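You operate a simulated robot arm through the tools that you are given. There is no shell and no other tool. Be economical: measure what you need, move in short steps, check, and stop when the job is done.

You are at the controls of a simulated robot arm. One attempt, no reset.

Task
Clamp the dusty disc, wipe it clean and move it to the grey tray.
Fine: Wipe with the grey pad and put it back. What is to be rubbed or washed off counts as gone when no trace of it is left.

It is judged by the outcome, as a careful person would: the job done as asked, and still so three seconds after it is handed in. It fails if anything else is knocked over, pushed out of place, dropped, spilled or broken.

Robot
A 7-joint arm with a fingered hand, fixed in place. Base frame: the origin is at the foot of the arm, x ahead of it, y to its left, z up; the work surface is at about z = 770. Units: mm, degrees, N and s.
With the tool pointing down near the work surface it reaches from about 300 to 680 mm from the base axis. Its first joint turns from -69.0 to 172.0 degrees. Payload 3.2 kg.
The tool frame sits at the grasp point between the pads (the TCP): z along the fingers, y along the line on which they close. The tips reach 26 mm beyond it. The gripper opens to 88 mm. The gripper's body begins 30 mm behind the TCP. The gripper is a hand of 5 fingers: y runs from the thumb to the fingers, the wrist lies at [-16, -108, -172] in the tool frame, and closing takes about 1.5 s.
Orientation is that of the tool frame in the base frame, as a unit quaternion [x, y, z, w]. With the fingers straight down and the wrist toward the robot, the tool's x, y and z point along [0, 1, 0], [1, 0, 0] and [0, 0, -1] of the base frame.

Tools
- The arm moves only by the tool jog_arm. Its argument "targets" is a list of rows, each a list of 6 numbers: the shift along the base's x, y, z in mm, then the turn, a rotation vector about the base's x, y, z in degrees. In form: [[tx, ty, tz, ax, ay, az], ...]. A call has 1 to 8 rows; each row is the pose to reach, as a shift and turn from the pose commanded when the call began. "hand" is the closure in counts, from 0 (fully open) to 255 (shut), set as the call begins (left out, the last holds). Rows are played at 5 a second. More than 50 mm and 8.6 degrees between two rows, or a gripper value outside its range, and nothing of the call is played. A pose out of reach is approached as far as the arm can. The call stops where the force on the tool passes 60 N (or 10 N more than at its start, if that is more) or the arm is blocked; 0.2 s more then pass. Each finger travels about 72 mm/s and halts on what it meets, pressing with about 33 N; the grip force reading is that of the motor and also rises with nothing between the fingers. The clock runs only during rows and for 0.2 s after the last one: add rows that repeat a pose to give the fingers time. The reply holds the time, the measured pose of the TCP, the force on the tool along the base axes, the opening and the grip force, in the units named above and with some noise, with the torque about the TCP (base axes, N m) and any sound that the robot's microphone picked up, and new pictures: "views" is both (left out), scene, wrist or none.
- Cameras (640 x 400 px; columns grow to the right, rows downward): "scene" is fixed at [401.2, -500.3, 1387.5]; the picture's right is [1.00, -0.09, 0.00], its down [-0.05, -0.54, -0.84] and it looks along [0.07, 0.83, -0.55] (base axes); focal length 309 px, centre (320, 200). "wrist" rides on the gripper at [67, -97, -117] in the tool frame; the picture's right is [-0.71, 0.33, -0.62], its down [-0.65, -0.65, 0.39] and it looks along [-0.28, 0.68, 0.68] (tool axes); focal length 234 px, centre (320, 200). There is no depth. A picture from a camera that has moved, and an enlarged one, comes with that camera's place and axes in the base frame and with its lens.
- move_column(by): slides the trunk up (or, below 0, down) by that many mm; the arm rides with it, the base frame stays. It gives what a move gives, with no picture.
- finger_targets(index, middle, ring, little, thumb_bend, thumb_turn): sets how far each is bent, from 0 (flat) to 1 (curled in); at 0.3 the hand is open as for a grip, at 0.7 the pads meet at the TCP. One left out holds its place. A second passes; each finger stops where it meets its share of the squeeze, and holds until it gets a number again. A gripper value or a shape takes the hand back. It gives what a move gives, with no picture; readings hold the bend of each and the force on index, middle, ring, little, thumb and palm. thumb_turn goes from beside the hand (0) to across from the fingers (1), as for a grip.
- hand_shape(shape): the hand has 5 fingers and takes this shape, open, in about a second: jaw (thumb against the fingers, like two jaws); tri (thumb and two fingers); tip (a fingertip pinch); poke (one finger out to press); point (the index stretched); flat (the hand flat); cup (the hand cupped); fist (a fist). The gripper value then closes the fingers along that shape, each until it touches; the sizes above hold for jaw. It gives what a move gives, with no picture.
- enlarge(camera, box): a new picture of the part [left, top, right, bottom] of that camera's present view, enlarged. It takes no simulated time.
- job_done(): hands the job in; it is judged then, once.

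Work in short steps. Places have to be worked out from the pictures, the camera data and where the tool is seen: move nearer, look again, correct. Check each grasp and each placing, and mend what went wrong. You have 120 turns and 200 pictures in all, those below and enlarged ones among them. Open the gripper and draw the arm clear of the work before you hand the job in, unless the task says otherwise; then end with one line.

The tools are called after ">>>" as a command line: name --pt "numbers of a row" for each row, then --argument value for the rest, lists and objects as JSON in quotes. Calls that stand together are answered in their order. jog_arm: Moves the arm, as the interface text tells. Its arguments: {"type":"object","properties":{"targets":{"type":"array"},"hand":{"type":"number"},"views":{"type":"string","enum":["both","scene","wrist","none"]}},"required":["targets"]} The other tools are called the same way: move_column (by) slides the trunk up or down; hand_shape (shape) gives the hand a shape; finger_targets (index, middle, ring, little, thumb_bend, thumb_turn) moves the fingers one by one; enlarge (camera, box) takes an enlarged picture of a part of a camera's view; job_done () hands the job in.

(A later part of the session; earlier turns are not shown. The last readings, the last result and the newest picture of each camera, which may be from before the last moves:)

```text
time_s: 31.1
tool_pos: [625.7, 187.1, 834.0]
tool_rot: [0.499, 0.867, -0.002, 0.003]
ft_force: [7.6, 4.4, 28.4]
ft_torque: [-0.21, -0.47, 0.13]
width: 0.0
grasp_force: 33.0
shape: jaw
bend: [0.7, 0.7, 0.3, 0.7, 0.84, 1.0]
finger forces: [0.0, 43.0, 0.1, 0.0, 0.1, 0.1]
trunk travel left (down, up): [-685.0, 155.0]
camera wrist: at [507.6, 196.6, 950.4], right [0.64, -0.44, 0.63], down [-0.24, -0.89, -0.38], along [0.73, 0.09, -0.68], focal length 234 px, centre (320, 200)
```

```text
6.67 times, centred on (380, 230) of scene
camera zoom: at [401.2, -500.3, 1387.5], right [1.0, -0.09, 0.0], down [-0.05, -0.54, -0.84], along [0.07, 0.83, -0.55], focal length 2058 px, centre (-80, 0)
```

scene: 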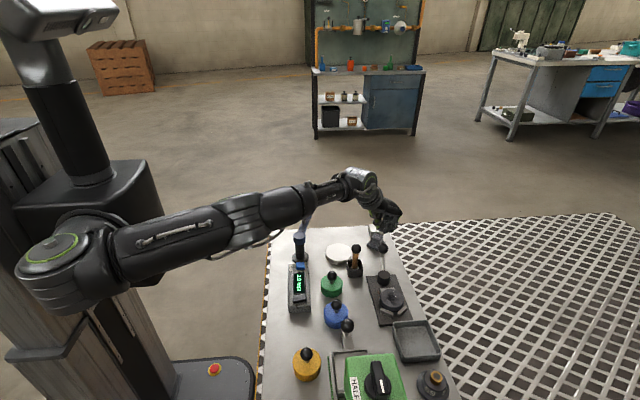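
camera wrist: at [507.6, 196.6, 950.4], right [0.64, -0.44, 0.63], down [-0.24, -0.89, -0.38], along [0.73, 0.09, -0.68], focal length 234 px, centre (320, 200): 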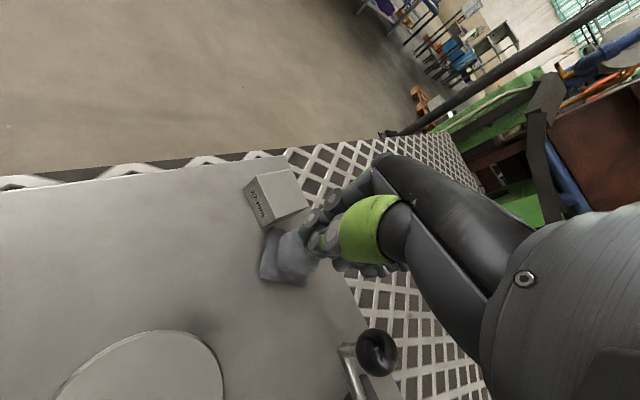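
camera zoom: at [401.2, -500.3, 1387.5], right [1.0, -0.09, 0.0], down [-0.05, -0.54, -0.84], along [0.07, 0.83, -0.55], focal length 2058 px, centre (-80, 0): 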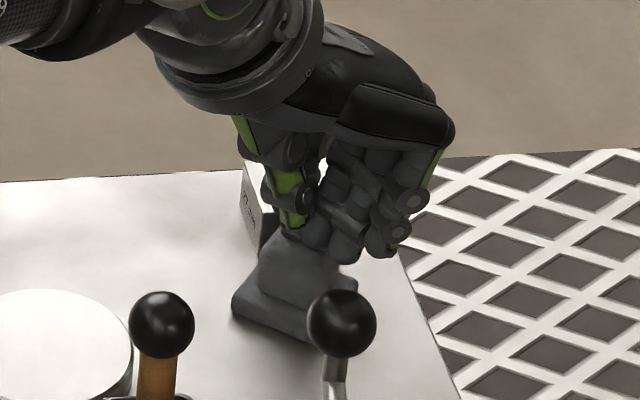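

The middle finger presses the handle at 28 N (handle top ≈ 806). I ease slightly and slide the pad toward (-x,-y).

>>> jog_arm --pt "-1 -1 2 0 0 0" --pt "-7 -5 2 0 0 0" --pt "-14 -9 2 0 0 0" --pt "-21 -14 2 0 0 0" --pt "-28 -19 2 0 0 0"

>>> enlarge --camera "scene" --box '[340, 200, 420, 260]'

```text
time_s: 32.3
tool_pos: [593.6, 166.0, 826.0]
tool_rot: [0.499, 0.867, -0.011, -0.002]
ft_force: [-0.2, 0.0, -0.6]
ft_torque: [-0.03, -0.04, 0.0]
width: 0.1
grasp_force: 33.2
shape: jaw
bend: [0.7, 0.7, 0.3, 0.7, 0.84, 1.0]
finger forces: [0.0, 0.0, 0.0, 0.0, 0.0, 0.1]
trunk travel left (down, up): [-685.0, 155.0]
camera wrist: at [477.6, 178.1, 944.9], right [0.65, -0.43, 0.62], down [-0.24, -0.9, -0.37], along [0.72, 0.09, -0.69], focal length 234 px, centre (320, 200)
```

scene: 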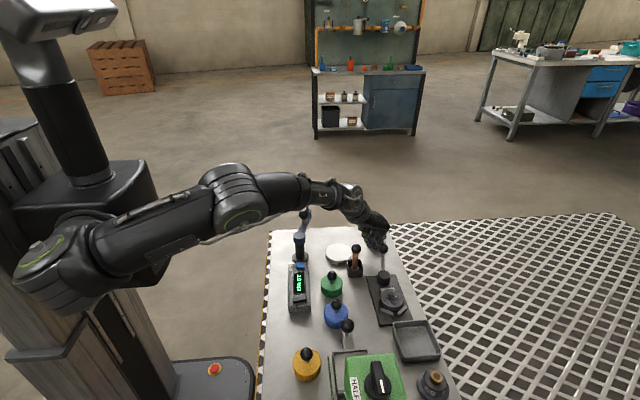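
wrist: 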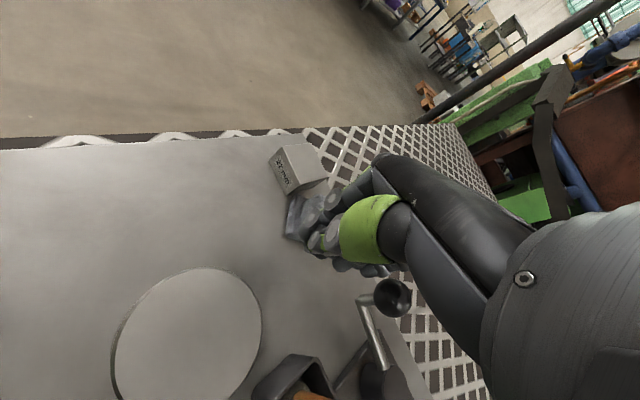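

```text
6.67 times, centred on (380, 230) of scene
camera zoom: at [401.2, -500.3, 1387.5], right [1.0, -0.09, 0.0], down [-0.05, -0.54, -0.84], along [0.07, 0.83, -0.55], focal length 2058 px, centre (-80, 0)
```

zoom: 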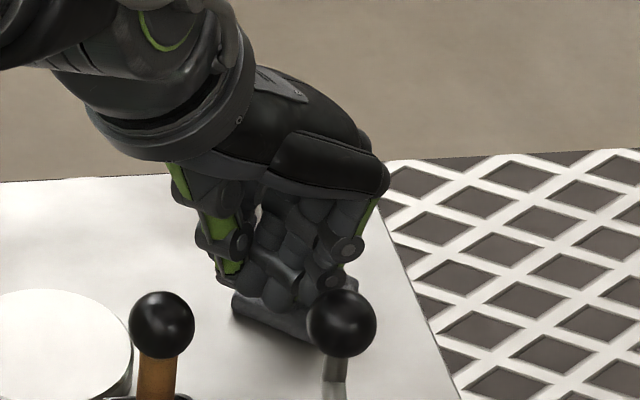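

The finger slid off the handle and the pad stayed put. Instead I will bring the open fingers down on the pad's far (+x) side at low yaw, and draw it toward -x with the finger wall. I raise, open, and lift the trunk partway for wrist freedom.

>>> jog_arm --pt "-2 0 30 0 0 0" --pt "-2 0 60 0 0 -7" --pt "-2 0 60 0 0 -14" --pt "-2 0 60 0 0 -20" --hand 0 --views "none"

>>> move_column --by 90

>>> jog_arm --pt "10 3 -25 0 0 0" --pt "20 6 -50 0 0 0" --pt "30 9 -75 0 0 0" --pt "35 10 -90 0 0 0"

>>> enlarge --camera "scene" --box '[340, 200, 420, 260]'

```text
time_s: 33.3
tool_pos: [596.9, 163.1, 889.3]
tool_rot: [0.646, 0.763, -0.007, -0.006]
ft_force: [0.3, 0.3, 0.0]
ft_torque: [0.01, 0.01, 0.03]
width: 87.8
grasp_force: 0.1
shape: jaw
bend: [0.3, 0.3, 0.3, 0.3, 0.3, 0.97]
finger forces: [0.0, 0.0, 0.0, 0.0, 0.1, 0.1]
trunk travel left (down, up): [-685.0, 155.0]
```

```text
time_s: 34.6
tool_pos: [597.0, 162.5, 980.9]
tool_rot: [0.645, 0.764, -0.007, -0.005]
ft_force: [0.4, -0.3, 0.9]
ft_torque: [0.02, -0.01, 0.02]
width: 87.6
grasp_force: 0.1
shape: jaw
bend: [0.3, 0.3, 0.3, 0.3, 0.3, 0.97]
finger forces: [0.1, 0.0, 0.1, 0.1, 0.0, 0.1]
trunk travel left (down, up): [-775.0, 65.0]
```

```text
time_s: 35.6
tool_pos: [626.9, 176.9, 894.7]
tool_rot: [0.642, 0.767, -0.009, -0.003]
ft_force: [0.3, 0.3, -0.7]
ft_torque: [0.04, 0.02, 0.01]
width: 88.1
grasp_force: 0.0
shape: jaw
bend: [0.3, 0.3, 0.3, 0.3, 0.3, 0.97]
finger forces: [0.1, 0.0, 0.1, 0.1, 0.1, 0.0]
out of reach, approached as far as the arm can: row 4
trunk travel left (down, up): [-775.0, 65.0]
camera wrist: at [521.5, 227.6, 1012.5], right [0.46, -0.63, 0.62], down [-0.54, -0.76, -0.37], along [0.71, -0.16, -0.69], focal length 234 px, centre (320, 200)
```

scene: 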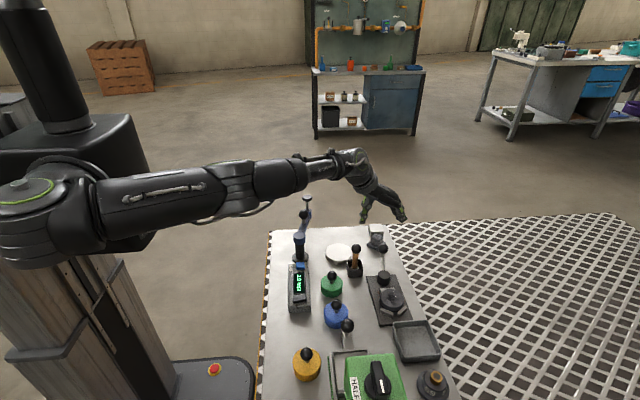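
wrist: 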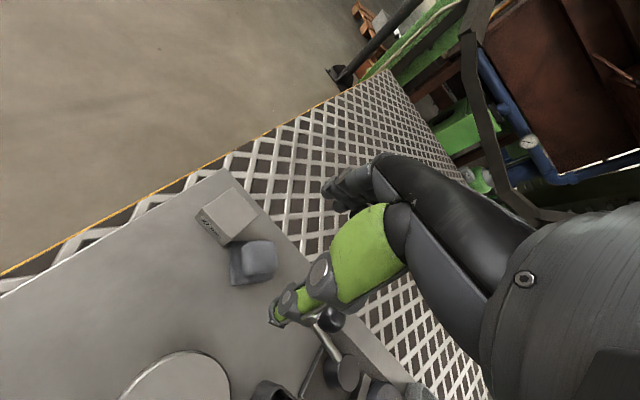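

```text
6.67 times, centred on (380, 230) of scene
camera zoom: at [401.2, -500.3, 1387.5], right [1.0, -0.09, 0.0], down [-0.05, -0.54, -0.84], along [0.07, 0.83, -0.55], focal length 2058 px, centre (-80, 0)
```

zoom: 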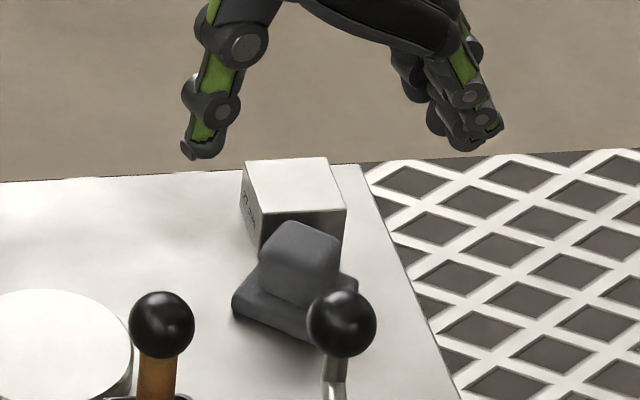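

The hand straddles the pad at yaw +10°. I lower the open hand with the fingers just beyond the pad's far corner.

>>> jog_arm --pt "0 -3 -30 0 0 0" --pt "0 -3 -55 0 0 0" --pt "0 -3 -70 0 0 0" --pt "0 -3 -82 0 0 0"

>>> enlarge --camera "scene" --box '[340, 200, 420, 260]'

```text
time_s: 36.6
tool_pos: [624.7, 174.3, 864.1]
tool_rot: [0.641, 0.767, -0.008, -0.003]
ft_force: [0.1, -0.1, 0.0]
ft_torque: [-0.01, 0.01, 0.0]
width: 88.1
grasp_force: 0.1
shape: jaw
bend: [0.3, 0.3, 0.3, 0.3, 0.3, 0.97]
finger forces: [0.0, 0.1, 0.0, 0.0, 0.0, 0.1]
out of reach, approached as far as the arm can: row 1, 2, 3, 4
trunk travel left (down, up): [-775.0, 65.0]
camera wrist: at [518.7, 223.6, 981.8], right [0.46, -0.63, 0.62], down [-0.53, -0.76, -0.37], along [0.71, -0.16, -0.69], focal length 234 px, centre (320, 200)
```

scene: 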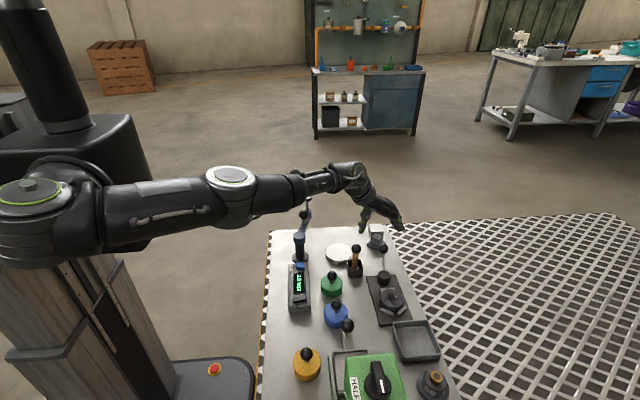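
wrist: 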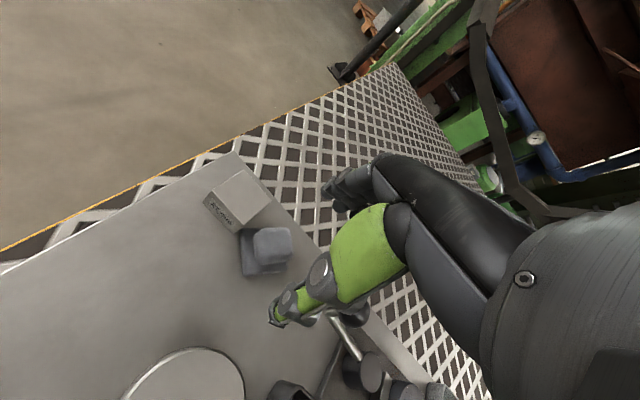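

```text
6.67 times, centred on (380, 230) of scene
camera zoom: at [401.2, -500.3, 1387.5], right [1.0, -0.09, 0.0], down [-0.05, -0.54, -0.84], along [0.07, 0.83, -0.55], focal length 2058 px, centre (-80, 0)
```

zoom: 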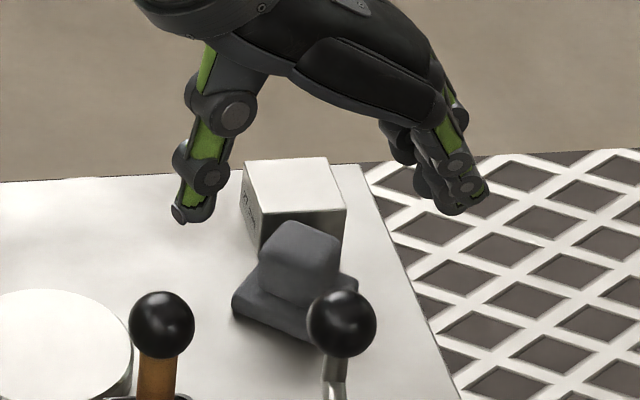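

The arm is again blocked at low yaw. With the trunk 90 lower, yaw +30° worked, so I go back to that, place the fingers beyond the far corner at TCP (629,164), and draw from there.

>>> jog_arm --pt "0 0 45 0 0 5" --pt "0 0 90 0 0 12" --pt "0 0 100 0 0 20" --views "none"

>>> move_column --by -90

>>> jog_arm --pt "5 -10 0 0 0 0" --pt "5 -10 -15 0 0 0" --pt "5 -10 -30 0 0 0"

>>> enlarge --camera "scene" --box '[340, 200, 420, 260]'

```text
time_s: 37.4
tool_pos: [625.4, 172.5, 960.6]
tool_rot: [0.498, 0.867, -0.01, -0.001]
ft_force: [-0.9, 0.6, 0.6]
ft_torque: [0.0, 0.04, -0.01]
width: 87.9
grasp_force: 0.0
shape: jaw
bend: [0.3, 0.3, 0.3, 0.3, 0.3, 0.97]
finger forces: [0.0, 0.0, 0.0, 0.1, 0.1, 0.0]
trunk travel left (down, up): [-775.0, 65.0]
```

```text
time_s: 38.6
tool_pos: [624.2, 173.3, 871.2]
tool_rot: [0.498, 0.867, -0.009, -0.001]
ft_force: [0.0, -0.1, -0.2]
ft_torque: [-0.01, 0.0, 0.03]
width: 87.8
grasp_force: 0.1
shape: jaw
bend: [0.3, 0.3, 0.3, 0.3, 0.3, 0.97]
finger forces: [0.0, 0.0, 0.0, 0.1, 0.0, 0.1]
trunk travel left (down, up): [-685.0, 155.0]
```

```text
time_s: 39.4
tool_pos: [630.9, 161.7, 840.6]
tool_rot: [0.499, 0.867, -0.009, -0.001]
ft_force: [0.1, 0.4, -0.7]
ft_torque: [-0.01, 0.02, -0.02]
width: 87.9
grasp_force: 0.1
shape: jaw
bend: [0.3, 0.3, 0.3, 0.3, 0.3, 0.97]
finger forces: [0.0, 0.1, 0.0, 0.0, 0.0, 0.0]
trunk travel left (down, up): [-685.0, 155.0]
camera wrist: at [513.3, 173.0, 958.7], right [0.65, -0.44, 0.62], down [-0.24, -0.9, -0.37], along [0.72, 0.09, -0.69], focal length 234 px, centre (320, 200)
```

scene: 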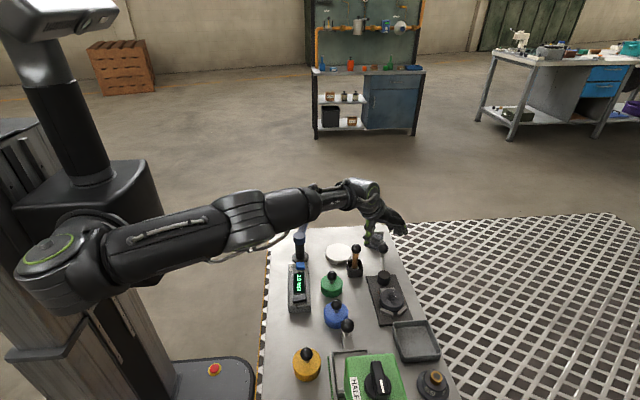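
wrist: 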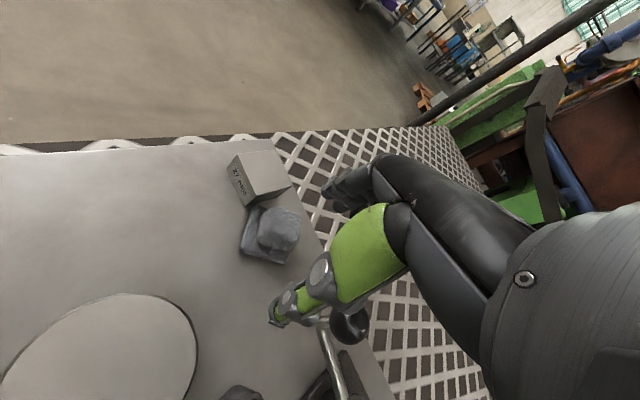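

```text
6.67 times, centred on (380, 230) of scene
camera zoom: at [401.2, -500.3, 1387.5], right [1.0, -0.09, 0.0], down [-0.05, -0.54, -0.84], along [0.07, 0.83, -0.55], focal length 2058 px, centre (-80, 0)
```

zoom: 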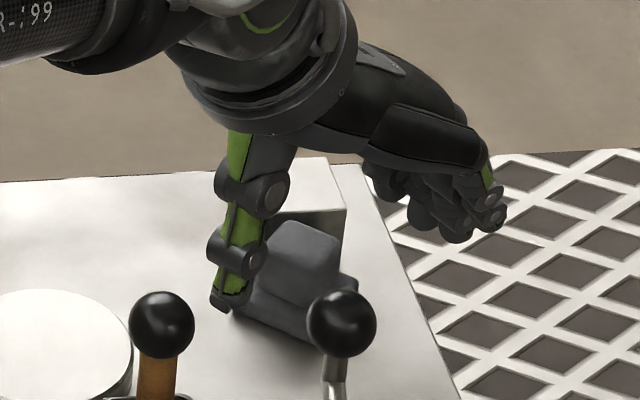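

The hand straddles the pad with clearance to the block. I lower to TCP z≈815 so the fingers sit beside the handle, above the base and clear of the lever knob.

>>> jog_arm --pt "0 2 -8 0 0 0" --pt "0 3 -16 0 0 0" --pt "0 3 -22 0 0 0" --pt "0 3 -26 0 0 0" --views "wrist"

>>> enlarge --camera "scene" --box '[340, 200, 420, 260]'

```text
time_s: 40.4
tool_pos: [628.6, 166.4, 814.9]
tool_rot: [0.498, 0.867, -0.008, -0.002]
ft_force: [-0.3, -0.1, -0.7]
ft_torque: [-0.04, 0.03, 0.0]
width: 88.0
grasp_force: 0.1
shape: jaw
bend: [0.3, 0.3, 0.3, 0.3, 0.3, 0.97]
finger forces: [0.1, 0.0, 0.1, 0.1, 0.0, 0.0]
trunk travel left (down, up): [-685.0, 155.0]
camera wrist: at [512.4, 177.0, 933.3], right [0.65, -0.44, 0.62], down [-0.24, -0.9, -0.37], along [0.72, 0.09, -0.69], focal length 234 px, centre (320, 200)
```

wrist: 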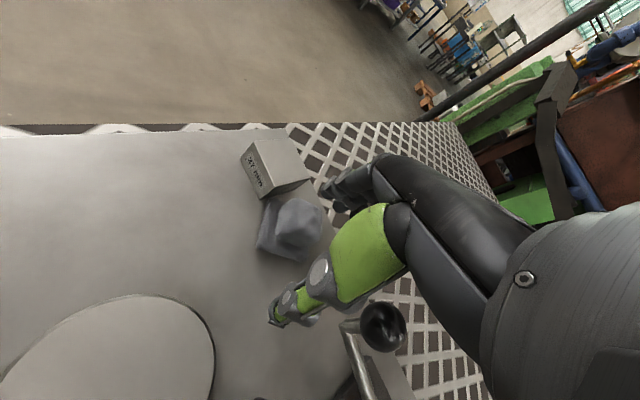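

```text
6.67 times, centred on (380, 230) of scene
camera zoom: at [401.2, -500.3, 1387.5], right [1.0, -0.09, 0.0], down [-0.05, -0.54, -0.84], along [0.07, 0.83, -0.55], focal length 2058 px, centre (-80, 0)
```

zoom: 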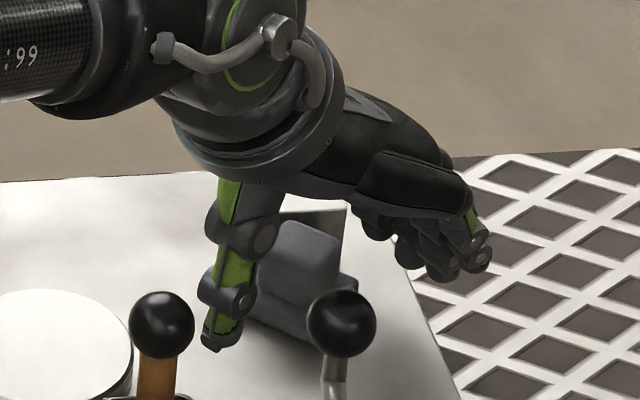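

All clear. I close the fingers partway (to about 65 mm) and draw the pad toward -x in small steps.

>>> jog_arm --pt "0 0 0 0 0 0" --pt "0 0 0 0 0 0" --pt "-6 0 0 0 0 0" --pt "-12 0 0 0 0 0" --pt "-18 -1 0 0 0 0" --pt "-24 -2 0 0 0 0" --pt "-30 -3 0 0 0 0" --pt "-36 -4 0 0 0 0" --hand 65 --views "wrist"

>>> enlarge --camera "scene" --box '[340, 200, 420, 260]'

```text
time_s: 42.2
tool_pos: [592.6, 163.0, 814.2]
tool_rot: [0.498, 0.867, -0.01, -0.002]
ft_force: [-0.4, 0.2, 0.4]
ft_torque: [0.04, -0.01, 0.02]
width: 66.1
grasp_force: 0.1
shape: jaw
bend: [0.39, 0.34, 0.27, 0.39, 0.08, 0.98]
finger forces: [0.3, 0.0, 0.0, 0.0, 0.1, 0.1]
trunk travel left (down, up): [-685.0, 155.0]
camera wrist: at [476.0, 173.3, 933.1], right [0.65, -0.43, 0.62], down [-0.24, -0.9, -0.37], along [0.72, 0.09, -0.69], focal length 234 px, centre (320, 200)
```

wrist: 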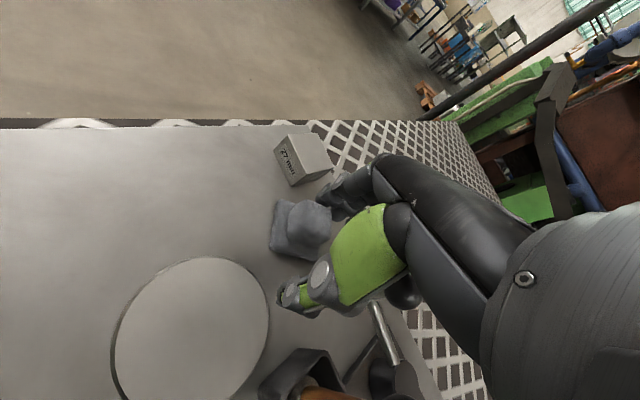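

```text
6.67 times, centred on (380, 230) of scene
camera zoom: at [401.2, -500.3, 1387.5], right [1.0, -0.09, 0.0], down [-0.05, -0.54, -0.84], along [0.07, 0.83, -0.55], focal length 2058 px, centre (-80, 0)
```

zoom: 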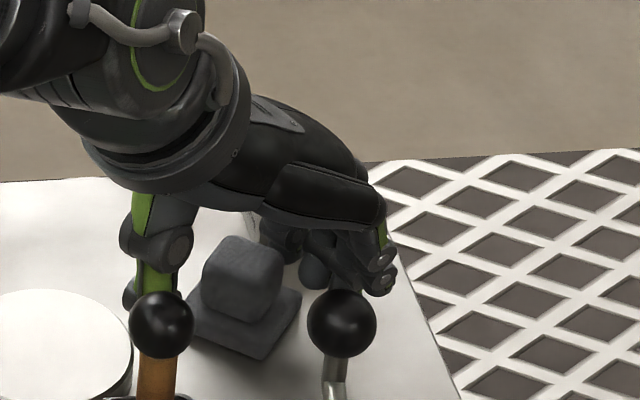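

The pad slid clear of the block and turned nearly in line with the fingers. I check its alignment before gripping.

>>> enlarge --camera "wrist" --box '[240, 150, 380, 290]'

```text
2.86 times, centred on (310, 220) of wrist
camera zoom: at [476.0, 173.3, 933.1], right [0.65, -0.43, 0.62], down [-0.24, -0.9, -0.37], along [0.72, 0.09, -0.69], focal length 669 px, centre (349, 143)
```

zoom: 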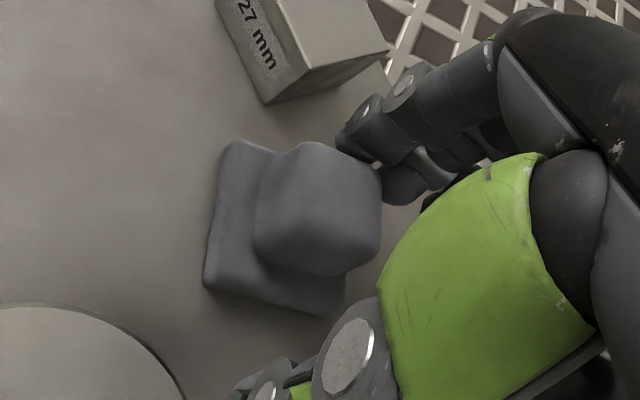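

The pad's edges are still at about +50°/-35°, centre near (596,177), now clear of the block. I lift, turn to yaw ~42°, narrow the opening to ~54 mm, and come down over the handle centre with the tips just under its top.

>>> jog_arm --pt "4 2 15 0 0 0" --pt "4 8 32 0 0 0" --pt "4 14 32 0 0 7" --pt "4 14 32 0 0 14" --hand 95

>>> enlarge --camera "wrist" --box '[240, 150, 380, 290]'

>>> enlarge --camera "scene" --box '[340, 200, 420, 260]'

```text
time_s: 43.2
tool_pos: [595.7, 175.7, 847.0]
tool_rot: [0.388, 0.922, -0.009, 0.0]
ft_force: [0.0, -0.2, -0.2]
ft_torque: [0.03, -0.01, -0.01]
width: 55.9
grasp_force: 0.1
shape: jaw
bend: [0.44, 0.37, 0.72, 0.43, 0.08, 0.99]
finger forces: [0.1, 0.1, 0.0, 0.0, 0.0, 0.1]
trunk travel left (down, up): [-685.0, 155.0]
camera wrist: at [481.0, 158.0, 965.3], right [0.74, -0.26, 0.62], down [-0.02, -0.93, -0.37], along [0.68, 0.26, -0.69], focal length 234 px, centre (320, 200)
```

scene: 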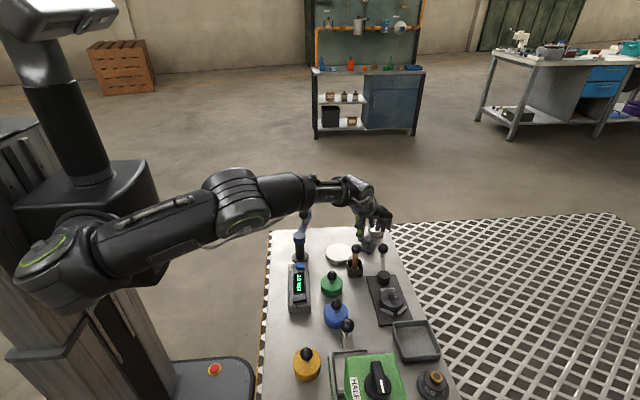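
wrist: 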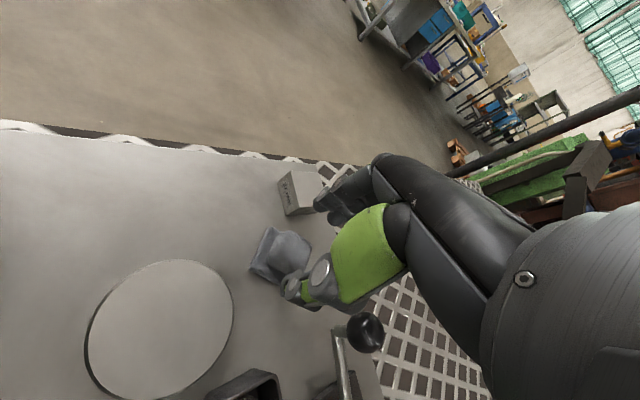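

```text
2.86 times, centred on (310, 220) of wrist
camera zoom: at [481.0, 158.0, 965.3], right [0.74, -0.26, 0.62], down [-0.02, -0.93, -0.37], along [0.68, 0.26, -0.69], focal length 669 px, centre (349, 143)
```

zoom: 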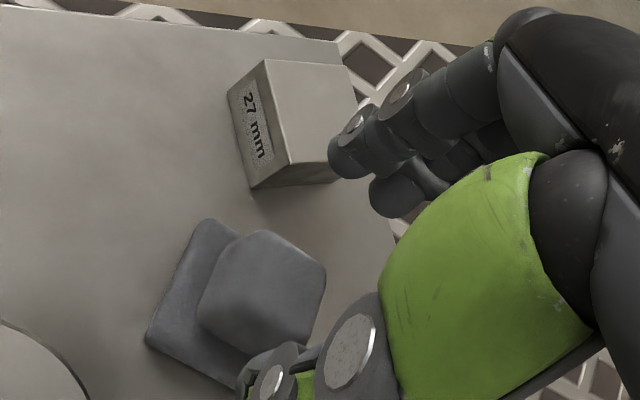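

```text
6.67 times, centred on (380, 230) of scene
camera zoom: at [401.2, -500.3, 1387.5], right [1.0, -0.09, 0.0], down [-0.05, -0.54, -0.84], along [0.07, 0.83, -0.55], focal length 2058 px, centre (-80, 0)
```

zoom: 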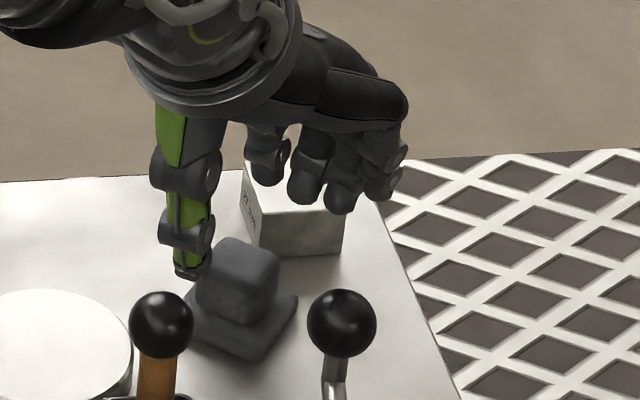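

The handle centre reads about (593,175), yaw is 44°. I shift (-2,-1) and lower to TCP z≈817, then close.

>>> jog_arm --pt "-2 -1 -10 0 0 0" --pt "-3 -2 -20 0 0 0" --pt "-3 -2 -30 0 0 0" --pt "-3 -2 -30 0 0 0"

>>> enlarge --camera "wrist" --box '[240, 150, 380, 290]'

```text
time_s: 44.2
tool_pos: [593.5, 173.4, 817.5]
tool_rot: [0.39, 0.921, -0.008, 0.0]
ft_force: [0.6, 0.2, -0.1]
ft_torque: [0.01, 0.04, 0.01]
width: 55.7
grasp_force: 0.1
shape: jaw
bend: [0.44, 0.37, 0.72, 0.43, 0.08, 0.99]
finger forces: [0.1, 0.1, 0.0, 0.0, 0.1, 0.1]
trunk travel left (down, up): [-685.0, 155.0]
camera wrist: at [477.9, 155.7, 935.4], right [0.74, -0.27, 0.62], down [-0.02, -0.93, -0.37], along [0.68, 0.26, -0.69], focal length 234 px, centre (320, 200)
```

scene: 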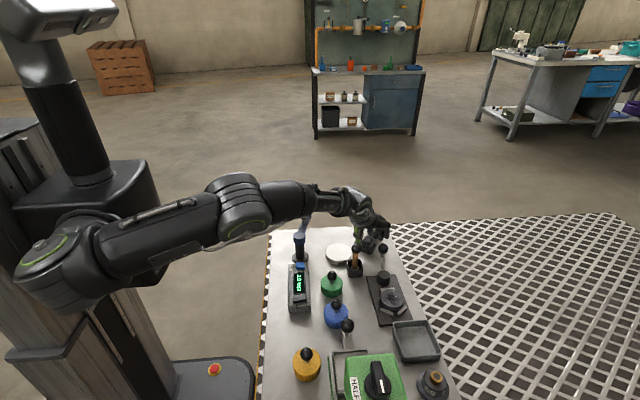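
wrist: 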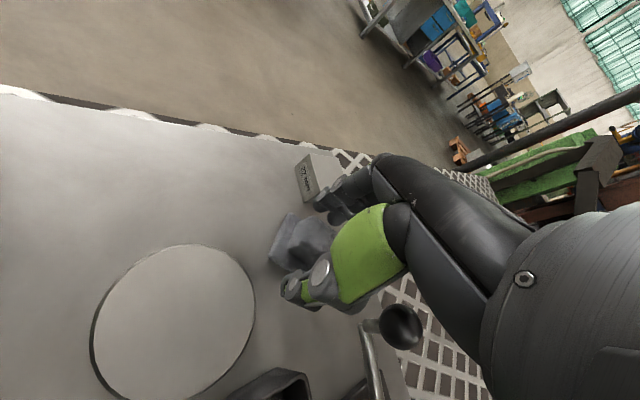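

```text
2.86 times, centred on (310, 220) of wrist
camera zoom: at [477.9, 155.7, 935.4], right [0.74, -0.27, 0.62], down [-0.02, -0.93, -0.37], along [0.68, 0.26, -0.69], focal length 669 px, centre (349, 143)
```

zoom: 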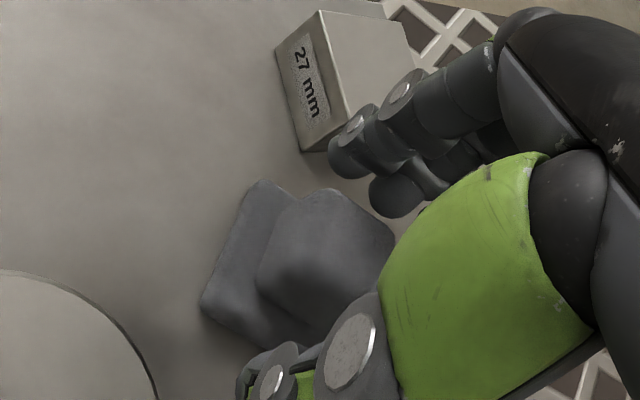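

Fingers and thumb straddle the handle without contact to the block. I close the hand.

>>> jog_arm --pt "0 0 0 0 0 0" --pt "0 0 0 0 0 0" --pt "0 0 0 0 0 0" --pt "0 0 0 0 0 0" --pt "0 0 0 0 0 0" --pt "0 0 0 0 0 0" --pt "0 0 0 0 0 0" --hand 255 --views "wrist"

>>> enlarge --camera "wrist" --box '[240, 150, 380, 290]'

>>> enlarge --camera "scene" --box '[340, 200, 420, 260]'

```text
time_s: 45.8
tool_pos: [593.2, 173.1, 816.5]
tool_rot: [0.389, 0.921, -0.008, 0.0]
ft_force: [0.2, 0.2, 0.8]
ft_torque: [0.0, 0.01, -0.04]
width: 25.6
grasp_force: 33.0
shape: jaw
bend: [0.59, 0.51, 0.72, 0.63, 0.45, 1.0]
finger forces: [16.1, 11.6, 0.0, 0.0, 27.6, 0.0]
trunk travel left (down, up): [-685.0, 155.0]
camera wrist: at [477.9, 155.8, 935.5], right [0.74, -0.27, 0.62], down [-0.02, -0.93, -0.37], along [0.68, 0.26, -0.69], focal length 234 px, centre (320, 200)
```

wrist: 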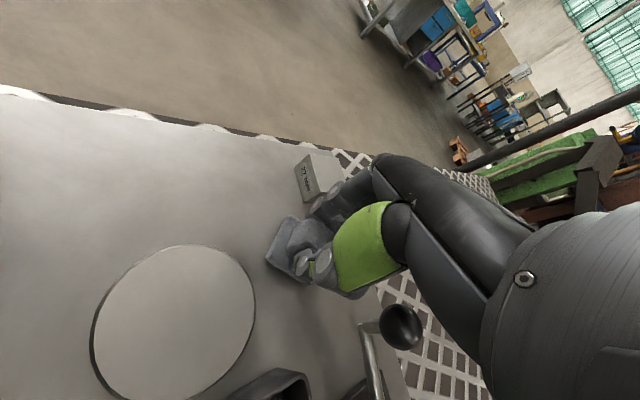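

```text
2.86 times, centred on (310, 220) of wrist
camera zoom: at [477.9, 155.8, 935.5], right [0.74, -0.27, 0.62], down [-0.02, -0.93, -0.37], along [0.68, 0.26, -0.69], focal length 669 px, centre (349, 143)
```

zoom: 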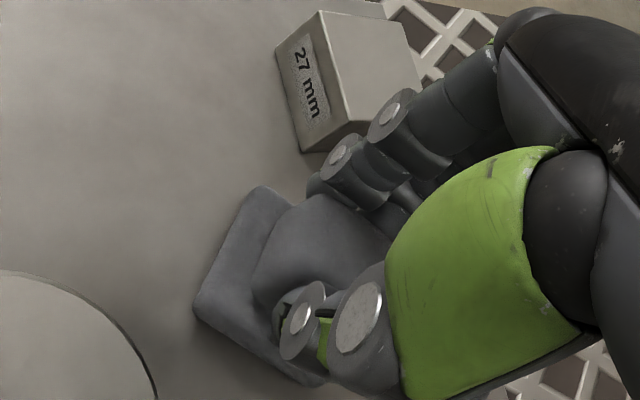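

```text
6.67 times, centred on (380, 230) of scene
camera zoom: at [401.2, -500.3, 1387.5], right [1.0, -0.09, 0.0], down [-0.05, -0.54, -0.84], along [0.07, 0.83, -0.55], focal length 2058 px, centre (-80, 0)
```

zoom: 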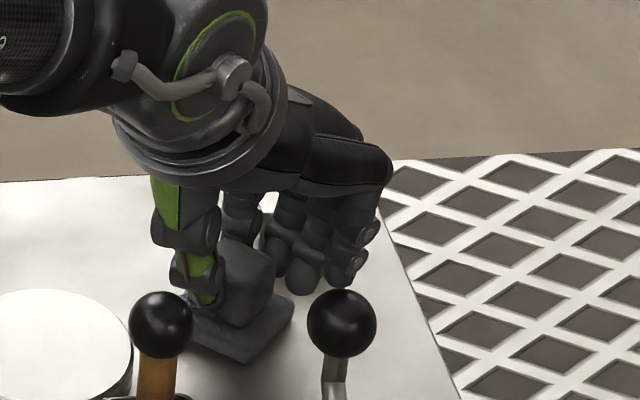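

Held by index, middle and thumb (25.6 mm). I lift straight up and check the pad hangs level.

>>> jog_arm --pt "0 0 15 0 0 0" --pt "-2 -2 40 0 0 0" --pt "-2 -2 70 0 0 0" --pt "-2 -2 105 0 0 0"

>>> enlarge --camera "scene" --box '[340, 190, 440, 265]'

```text
time_s: 46.8
tool_pos: [588.6, 170.7, 922.9]
tool_rot: [0.388, 0.922, -0.008, 0.0]
ft_force: [-0.5, 0.7, -0.5]
ft_torque: [0.02, -0.02, 0.02]
width: 25.2
grasp_force: 33.6
shape: jaw
bend: [0.59, 0.51, 0.72, 0.63, 0.45, 1.0]
finger forces: [15.9, 11.7, 0.0, 0.0, 27.4, 0.1]
trunk travel left (down, up): [-685.0, 155.0]
camera wrist: at [473.0, 153.9, 1041.9], right [0.74, -0.26, 0.62], down [-0.02, -0.93, -0.37], along [0.68, 0.26, -0.69], focal length 234 px, centre (320, 200)
```

scene: 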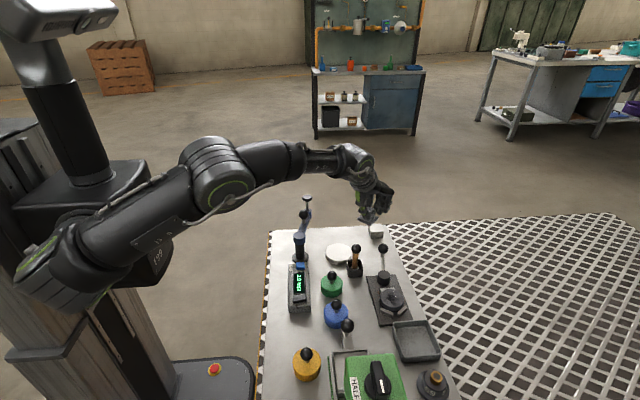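
wrist: 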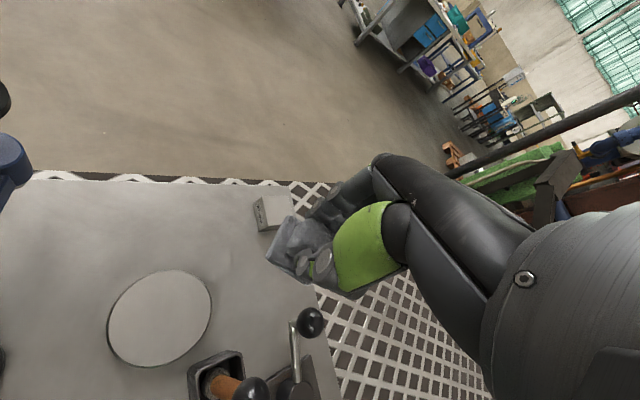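

```text
5.33 times, centred on (390, 228) of scene
camera zoom: at [401.2, -500.3, 1387.5], right [1.0, -0.09, 0.0], down [-0.05, -0.54, -0.84], along [0.07, 0.83, -0.55], focal length 1646 px, centre (-53, 53)
```

zoom: 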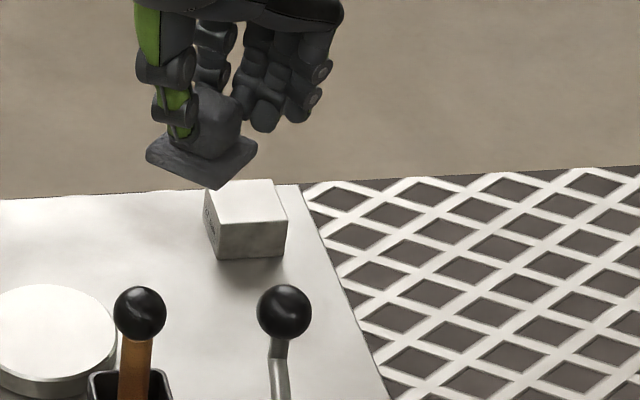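

The pad is held level and the block is undisturbed. I carry the pad at height to above the disc (611,-30), easing the yaw to ~15°.

>>> jog_arm --pt "3 -33 0 0 0 -5" --pt "7 -67 0 0 0 -10" --pt "11 -100 0 0 0 -15" --pt "15 -134 0 0 0 -20" --pt "19 -167 0 0 0 -25" --pt "22 -200 0 0 0 -29"

>>> enlarge --camera "scene" --box '[345, 210, 445, 320]'

```text
time_s: 48.2
tool_pos: [612.6, -28.1, 920.3]
tool_rot: [0.608, 0.794, -0.008, -0.003]
ft_force: [-0.1, 0.7, -1.4]
ft_torque: [0.02, 0.01, 0.02]
width: 25.3
grasp_force: 32.9
shape: jaw
bend: [0.59, 0.51, 0.72, 0.63, 0.45, 1.0]
finger forces: [15.9, 11.6, 0.0, 0.0, 27.6, 0.0]
trunk travel left (down, up): [-685.0, 155.0]
camera wrist: at [502.9, 13.0, 1039.0], right [0.51, -0.59, 0.62], down [-0.47, -0.8, -0.37], along [0.72, -0.1, -0.69], focal length 234 px, centre (320, 200)
```

scene: 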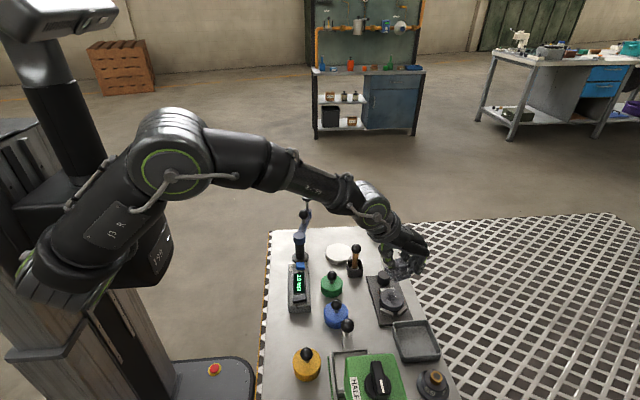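
wrist: 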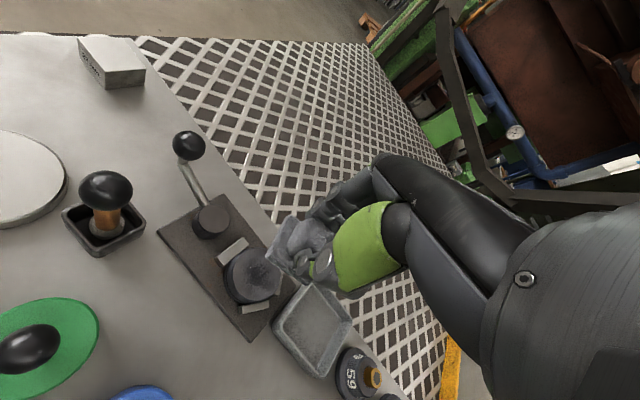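

```text
3.64 times, centred on (395, 265) of scene
camera zoom: at [401.2, -500.3, 1387.5], right [1.0, -0.09, 0.0], down [-0.05, -0.54, -0.84], along [0.07, 0.83, -0.55], focal length 1122 px, centre (47, -36)
```

zoom: 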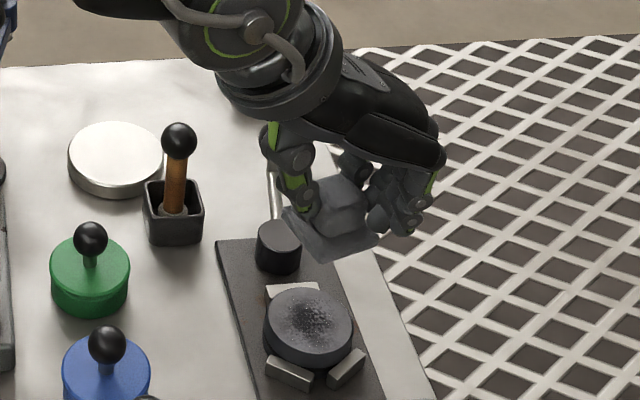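

The disc reads at about (609,-33). I lower the pad to just above it.

>>> jog_arm --pt "-2 -3 -25 0 0 0" --pt "-3 -5 -50 0 0 0" --pt "-3 -5 -66 0 0 0" --views "wrist"

>>> enlarge --camera "scene" --box '[345, 230, 445, 330]'

>>> enlarge --camera "wrist" --box '[220, 150, 380, 310]'

```text
time_s: 49.0
tool_pos: [610.0, -30.5, 855.8]
tool_rot: [0.607, 0.795, -0.009, -0.002]
ft_force: [-0.1, 0.5, -0.9]
ft_torque: [0.0, 0.04, 0.02]
width: 25.2
grasp_force: 33.1
shape: jaw
bend: [0.59, 0.5, 0.72, 0.63, 0.45, 1.0]
finger forces: [15.8, 11.7, 0.1, 0.0, 27.5, 0.0]
trunk travel left (down, up): [-685.0, 155.0]
camera wrist: at [500.1, 9.4, 973.6], right [0.52, -0.59, 0.62], down [-0.47, -0.8, -0.37], along [0.72, -0.1, -0.69], focal length 234 px, centre (320, 200)
```

wrist: 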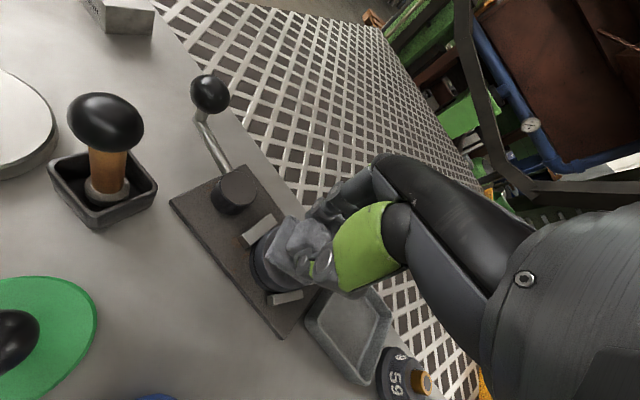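

```text
4.00 times, centred on (395, 280) of scene
camera zoom: at [401.2, -500.3, 1387.5], right [1.0, -0.09, 0.0], down [-0.05, -0.54, -0.84], along [0.07, 0.83, -0.55], focal length 1235 px, centre (20, -120)
```

zoom: 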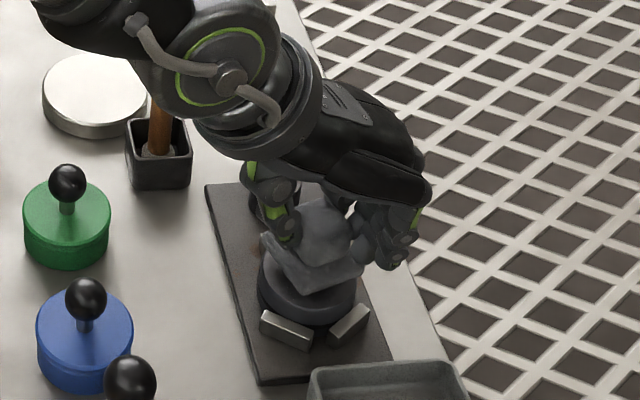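

```text
2.50 times, centred on (300, 230) of wrist
camera zoom: at [500.1, 9.4, 973.6], right [0.52, -0.59, 0.62], down [-0.47, -0.8, -0.37], along [0.72, -0.1, -0.69], focal length 585 px, centre (370, 125)
```

zoom: 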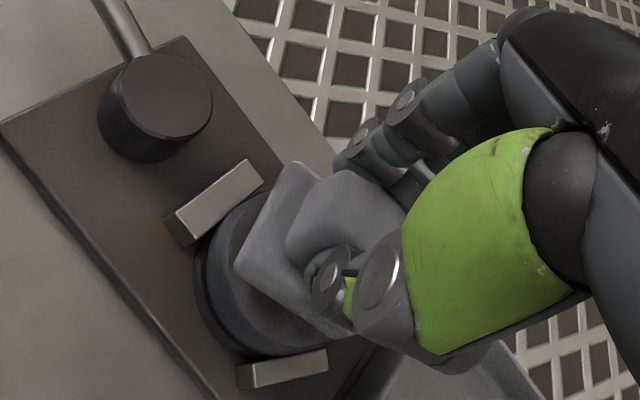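

The pad hovers just over the disc. I lower until a light contact force appears.

>>> jog_arm --pt "-2 -2 -6 0 0 0" --pt "-2 -2 -9 0 0 0" --pt "-2 -2 -11 0 0 0" --pt "-2 -2 -13 0 0 0" --views "none"

```text
time_s: 50.0
tool_pos: [607.8, -33.8, 847.2]
tool_rot: [0.608, 0.794, -0.005, 0.003]
ft_force: [-1.5, 0.2, 20.3]
ft_torque: [0.07, -0.2, 0.0]
width: 25.8
grasp_force: 33.6
shape: jaw
bend: [0.6, 0.5, 0.72, 0.63, 0.45, 1.0]
finger forces: [17.0, 12.8, 0.0, 0.1, 32.0, 0.0]
trunk travel left (down, up): [-685.0, 155.0]
```

Contact at 20 N with disc top near z 800. I ease 1.5 mm and make wiping strokes in both directions.

>>> jog_arm --pt "0 0 1.5 0 0 0" --pt "-8 0 1.5 0 0 0" --pt "-14 0 1.5 0 0 0" --pt "-7 0 1.5 0 0 0" --pt "0 0 1.5 0 0 0" --pt "8 0 1.5 0 0 0" --pt "14 0 1.5 0 0 0" --pt "6 0 1.5 0 0 0" --views "none"

>>> jog_arm --pt "-6 6 0 0 0 0" --pt "-6 12 0 0 0 0" --pt "-6 5 0 0 0 0" --pt "-6 -3 0 0 0 0" --pt "-6 -11 0 0 0 0" --pt "-6 -5 0 0 0 0" --pt "-6 0 0 0 0 0" --views "none"

>>> jog_arm --pt "6 6 0 0 0 0" --pt "10 10 0 0 0 0" --pt "3 12 0 0 0 0" --pt "-5 10 0 0 0 0" --pt "-10 4 0 0 0 0" --pt "-11 -4 0 0 0 0" --pt "-6 -10 0 0 0 0" --pt "0 -12 0 0 0 0" --views "none"

>>> jog_arm --pt "7 2 0 0 0 0" --pt "11 8 0 0 0 0" --pt "4 12 0 0 0 0" --pt "0 12 0 0 0 0" --pt "0 12 10 0 0 0" --pt "0 42 40 0 0 0" --pt "0 82 60 0 0 0"

>>> enlarge --camera "scene" --box '[355, 255, 435, 335]'

```text
time_s: 51.8
tool_pos: [616.4, -35.2, 846.9]
tool_rot: [0.608, 0.794, -0.007, 0.0]
ft_force: [6.6, -0.5, 13.3]
ft_torque: [0.12, -0.35, -0.05]
width: 26.4
grasp_force: 32.3
shape: jaw
bend: [0.59, 0.49, 0.72, 0.63, 0.45, 1.0]
finger forces: [19.8, 13.7, 0.0, 0.1, 27.5, 0.1]
trunk travel left (down, up): [-685.0, 155.0]
```

```text
time_s: 53.4
tool_pos: [606.6, -37.2, 847.1]
tool_rot: [0.608, 0.794, -0.007, 0.0]
ft_force: [0.1, -8.4, 20.0]
ft_torque: [-0.14, -0.25, -0.13]
width: 26.8
grasp_force: 33.1
shape: jaw
bend: [0.59, 0.49, 0.72, 0.63, 0.45, 1.0]
finger forces: [18.4, 12.6, 0.0, 0.0, 33.1, 0.0]
trunk travel left (down, up): [-685.0, 155.0]
```

```text
time_s: 55.2
tool_pos: [606.2, -47.2, 846.4]
tool_rot: [0.607, 0.794, -0.01, -0.001]
ft_force: [-3.3, 2.4, 8.6]
ft_torque: [0.09, -0.09, 0.01]
width: 26.6
grasp_force: 33.0
shape: jaw
bend: [0.59, 0.49, 0.72, 0.63, 0.45, 1.0]
finger forces: [17.2, 11.5, 0.1, 0.1, 31.5, 0.0]
trunk travel left (down, up): [-685.0, 155.0]
```

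```text
time_s: 56.8
tool_pos: [607.2, 36.9, 906.1]
tool_rot: [0.607, 0.794, -0.01, -0.003]
ft_force: [-0.3, 0.6, -0.5]
ft_torque: [-0.05, 0.01, -0.03]
width: 26.6
grasp_force: 33.1
shape: jaw
bend: [0.59, 0.49, 0.72, 0.63, 0.45, 1.0]
finger forces: [18.1, 10.9, 0.0, 0.0, 29.0, 0.1]
trunk travel left (down, up): [-685.0, 155.0]
camera wrist: at [497.1, 77.0, 1023.7], right [0.52, -0.59, 0.62], down [-0.47, -0.8, -0.37], along [0.72, -0.1, -0.69], focal length 234 px, centre (320, 200)
```

scene: 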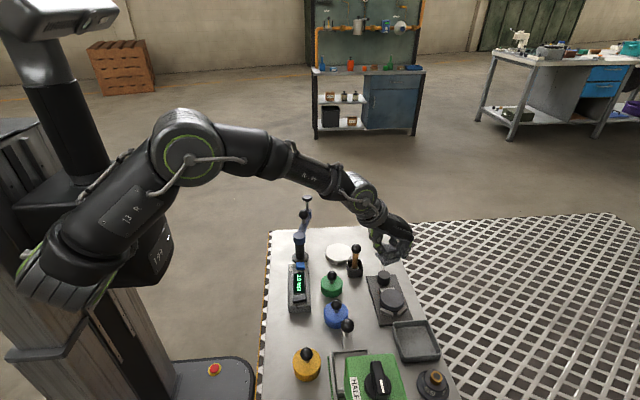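
wrist: 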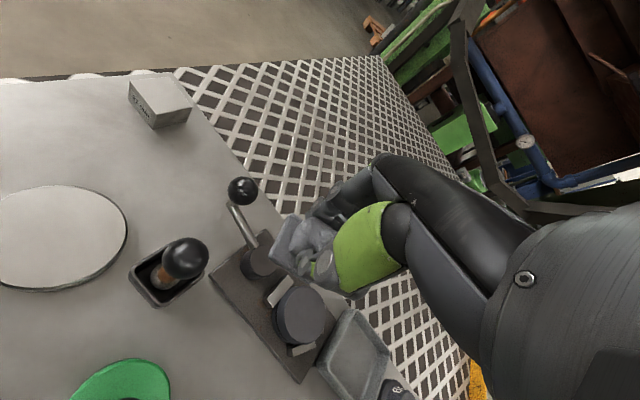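

```text
5.00 times, centred on (395, 295) of scene
camera zoom: at [401.2, -500.3, 1387.5], right [1.0, -0.09, 0.0], down [-0.05, -0.54, -0.84], along [0.07, 0.83, -0.55], focal length 1543 px, centre (-55, -275)
```

zoom: 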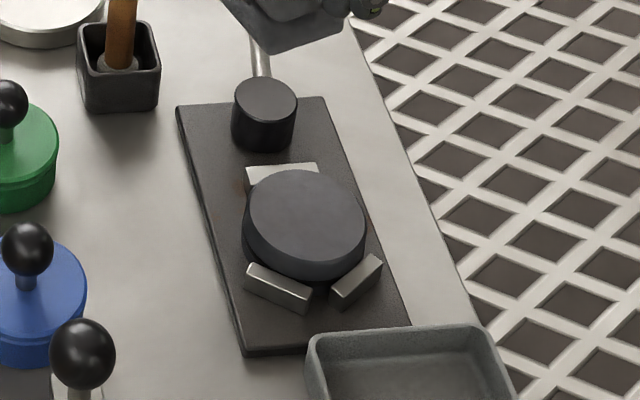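

The disc looks clean. I verify from the wrist view and more closely.

>>> enlarge --camera "wrist" --box '[255, 265, 345, 365]'

>>> enlarge --camera "scene" --box '[378, 280, 408, 314]'

```text
4.00 times, centred on (300, 315) of wrist
camera zoom: at [497.1, 77.0, 1023.7], right [0.52, -0.59, 0.62], down [-0.47, -0.8, -0.37], along [0.72, -0.1, -0.69], focal length 937 px, centre (400, -260)
```

zoom: 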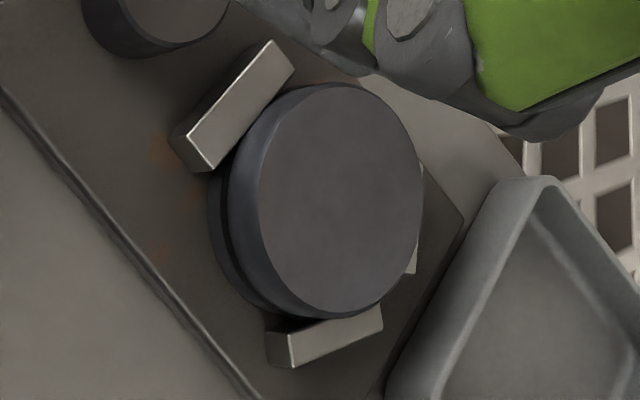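

```text
11.76 times, centred on (393, 297) of scene
camera zoom: at [401.2, -500.3, 1387.5], right [1.0, -0.09, 0.0], down [-0.05, -0.54, -0.84], along [0.07, 0.83, -0.55], focal length 3631 px, centre (-539, -941)
```

zoom: 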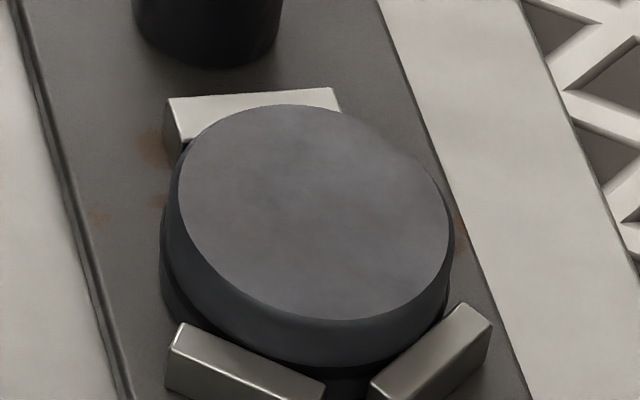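

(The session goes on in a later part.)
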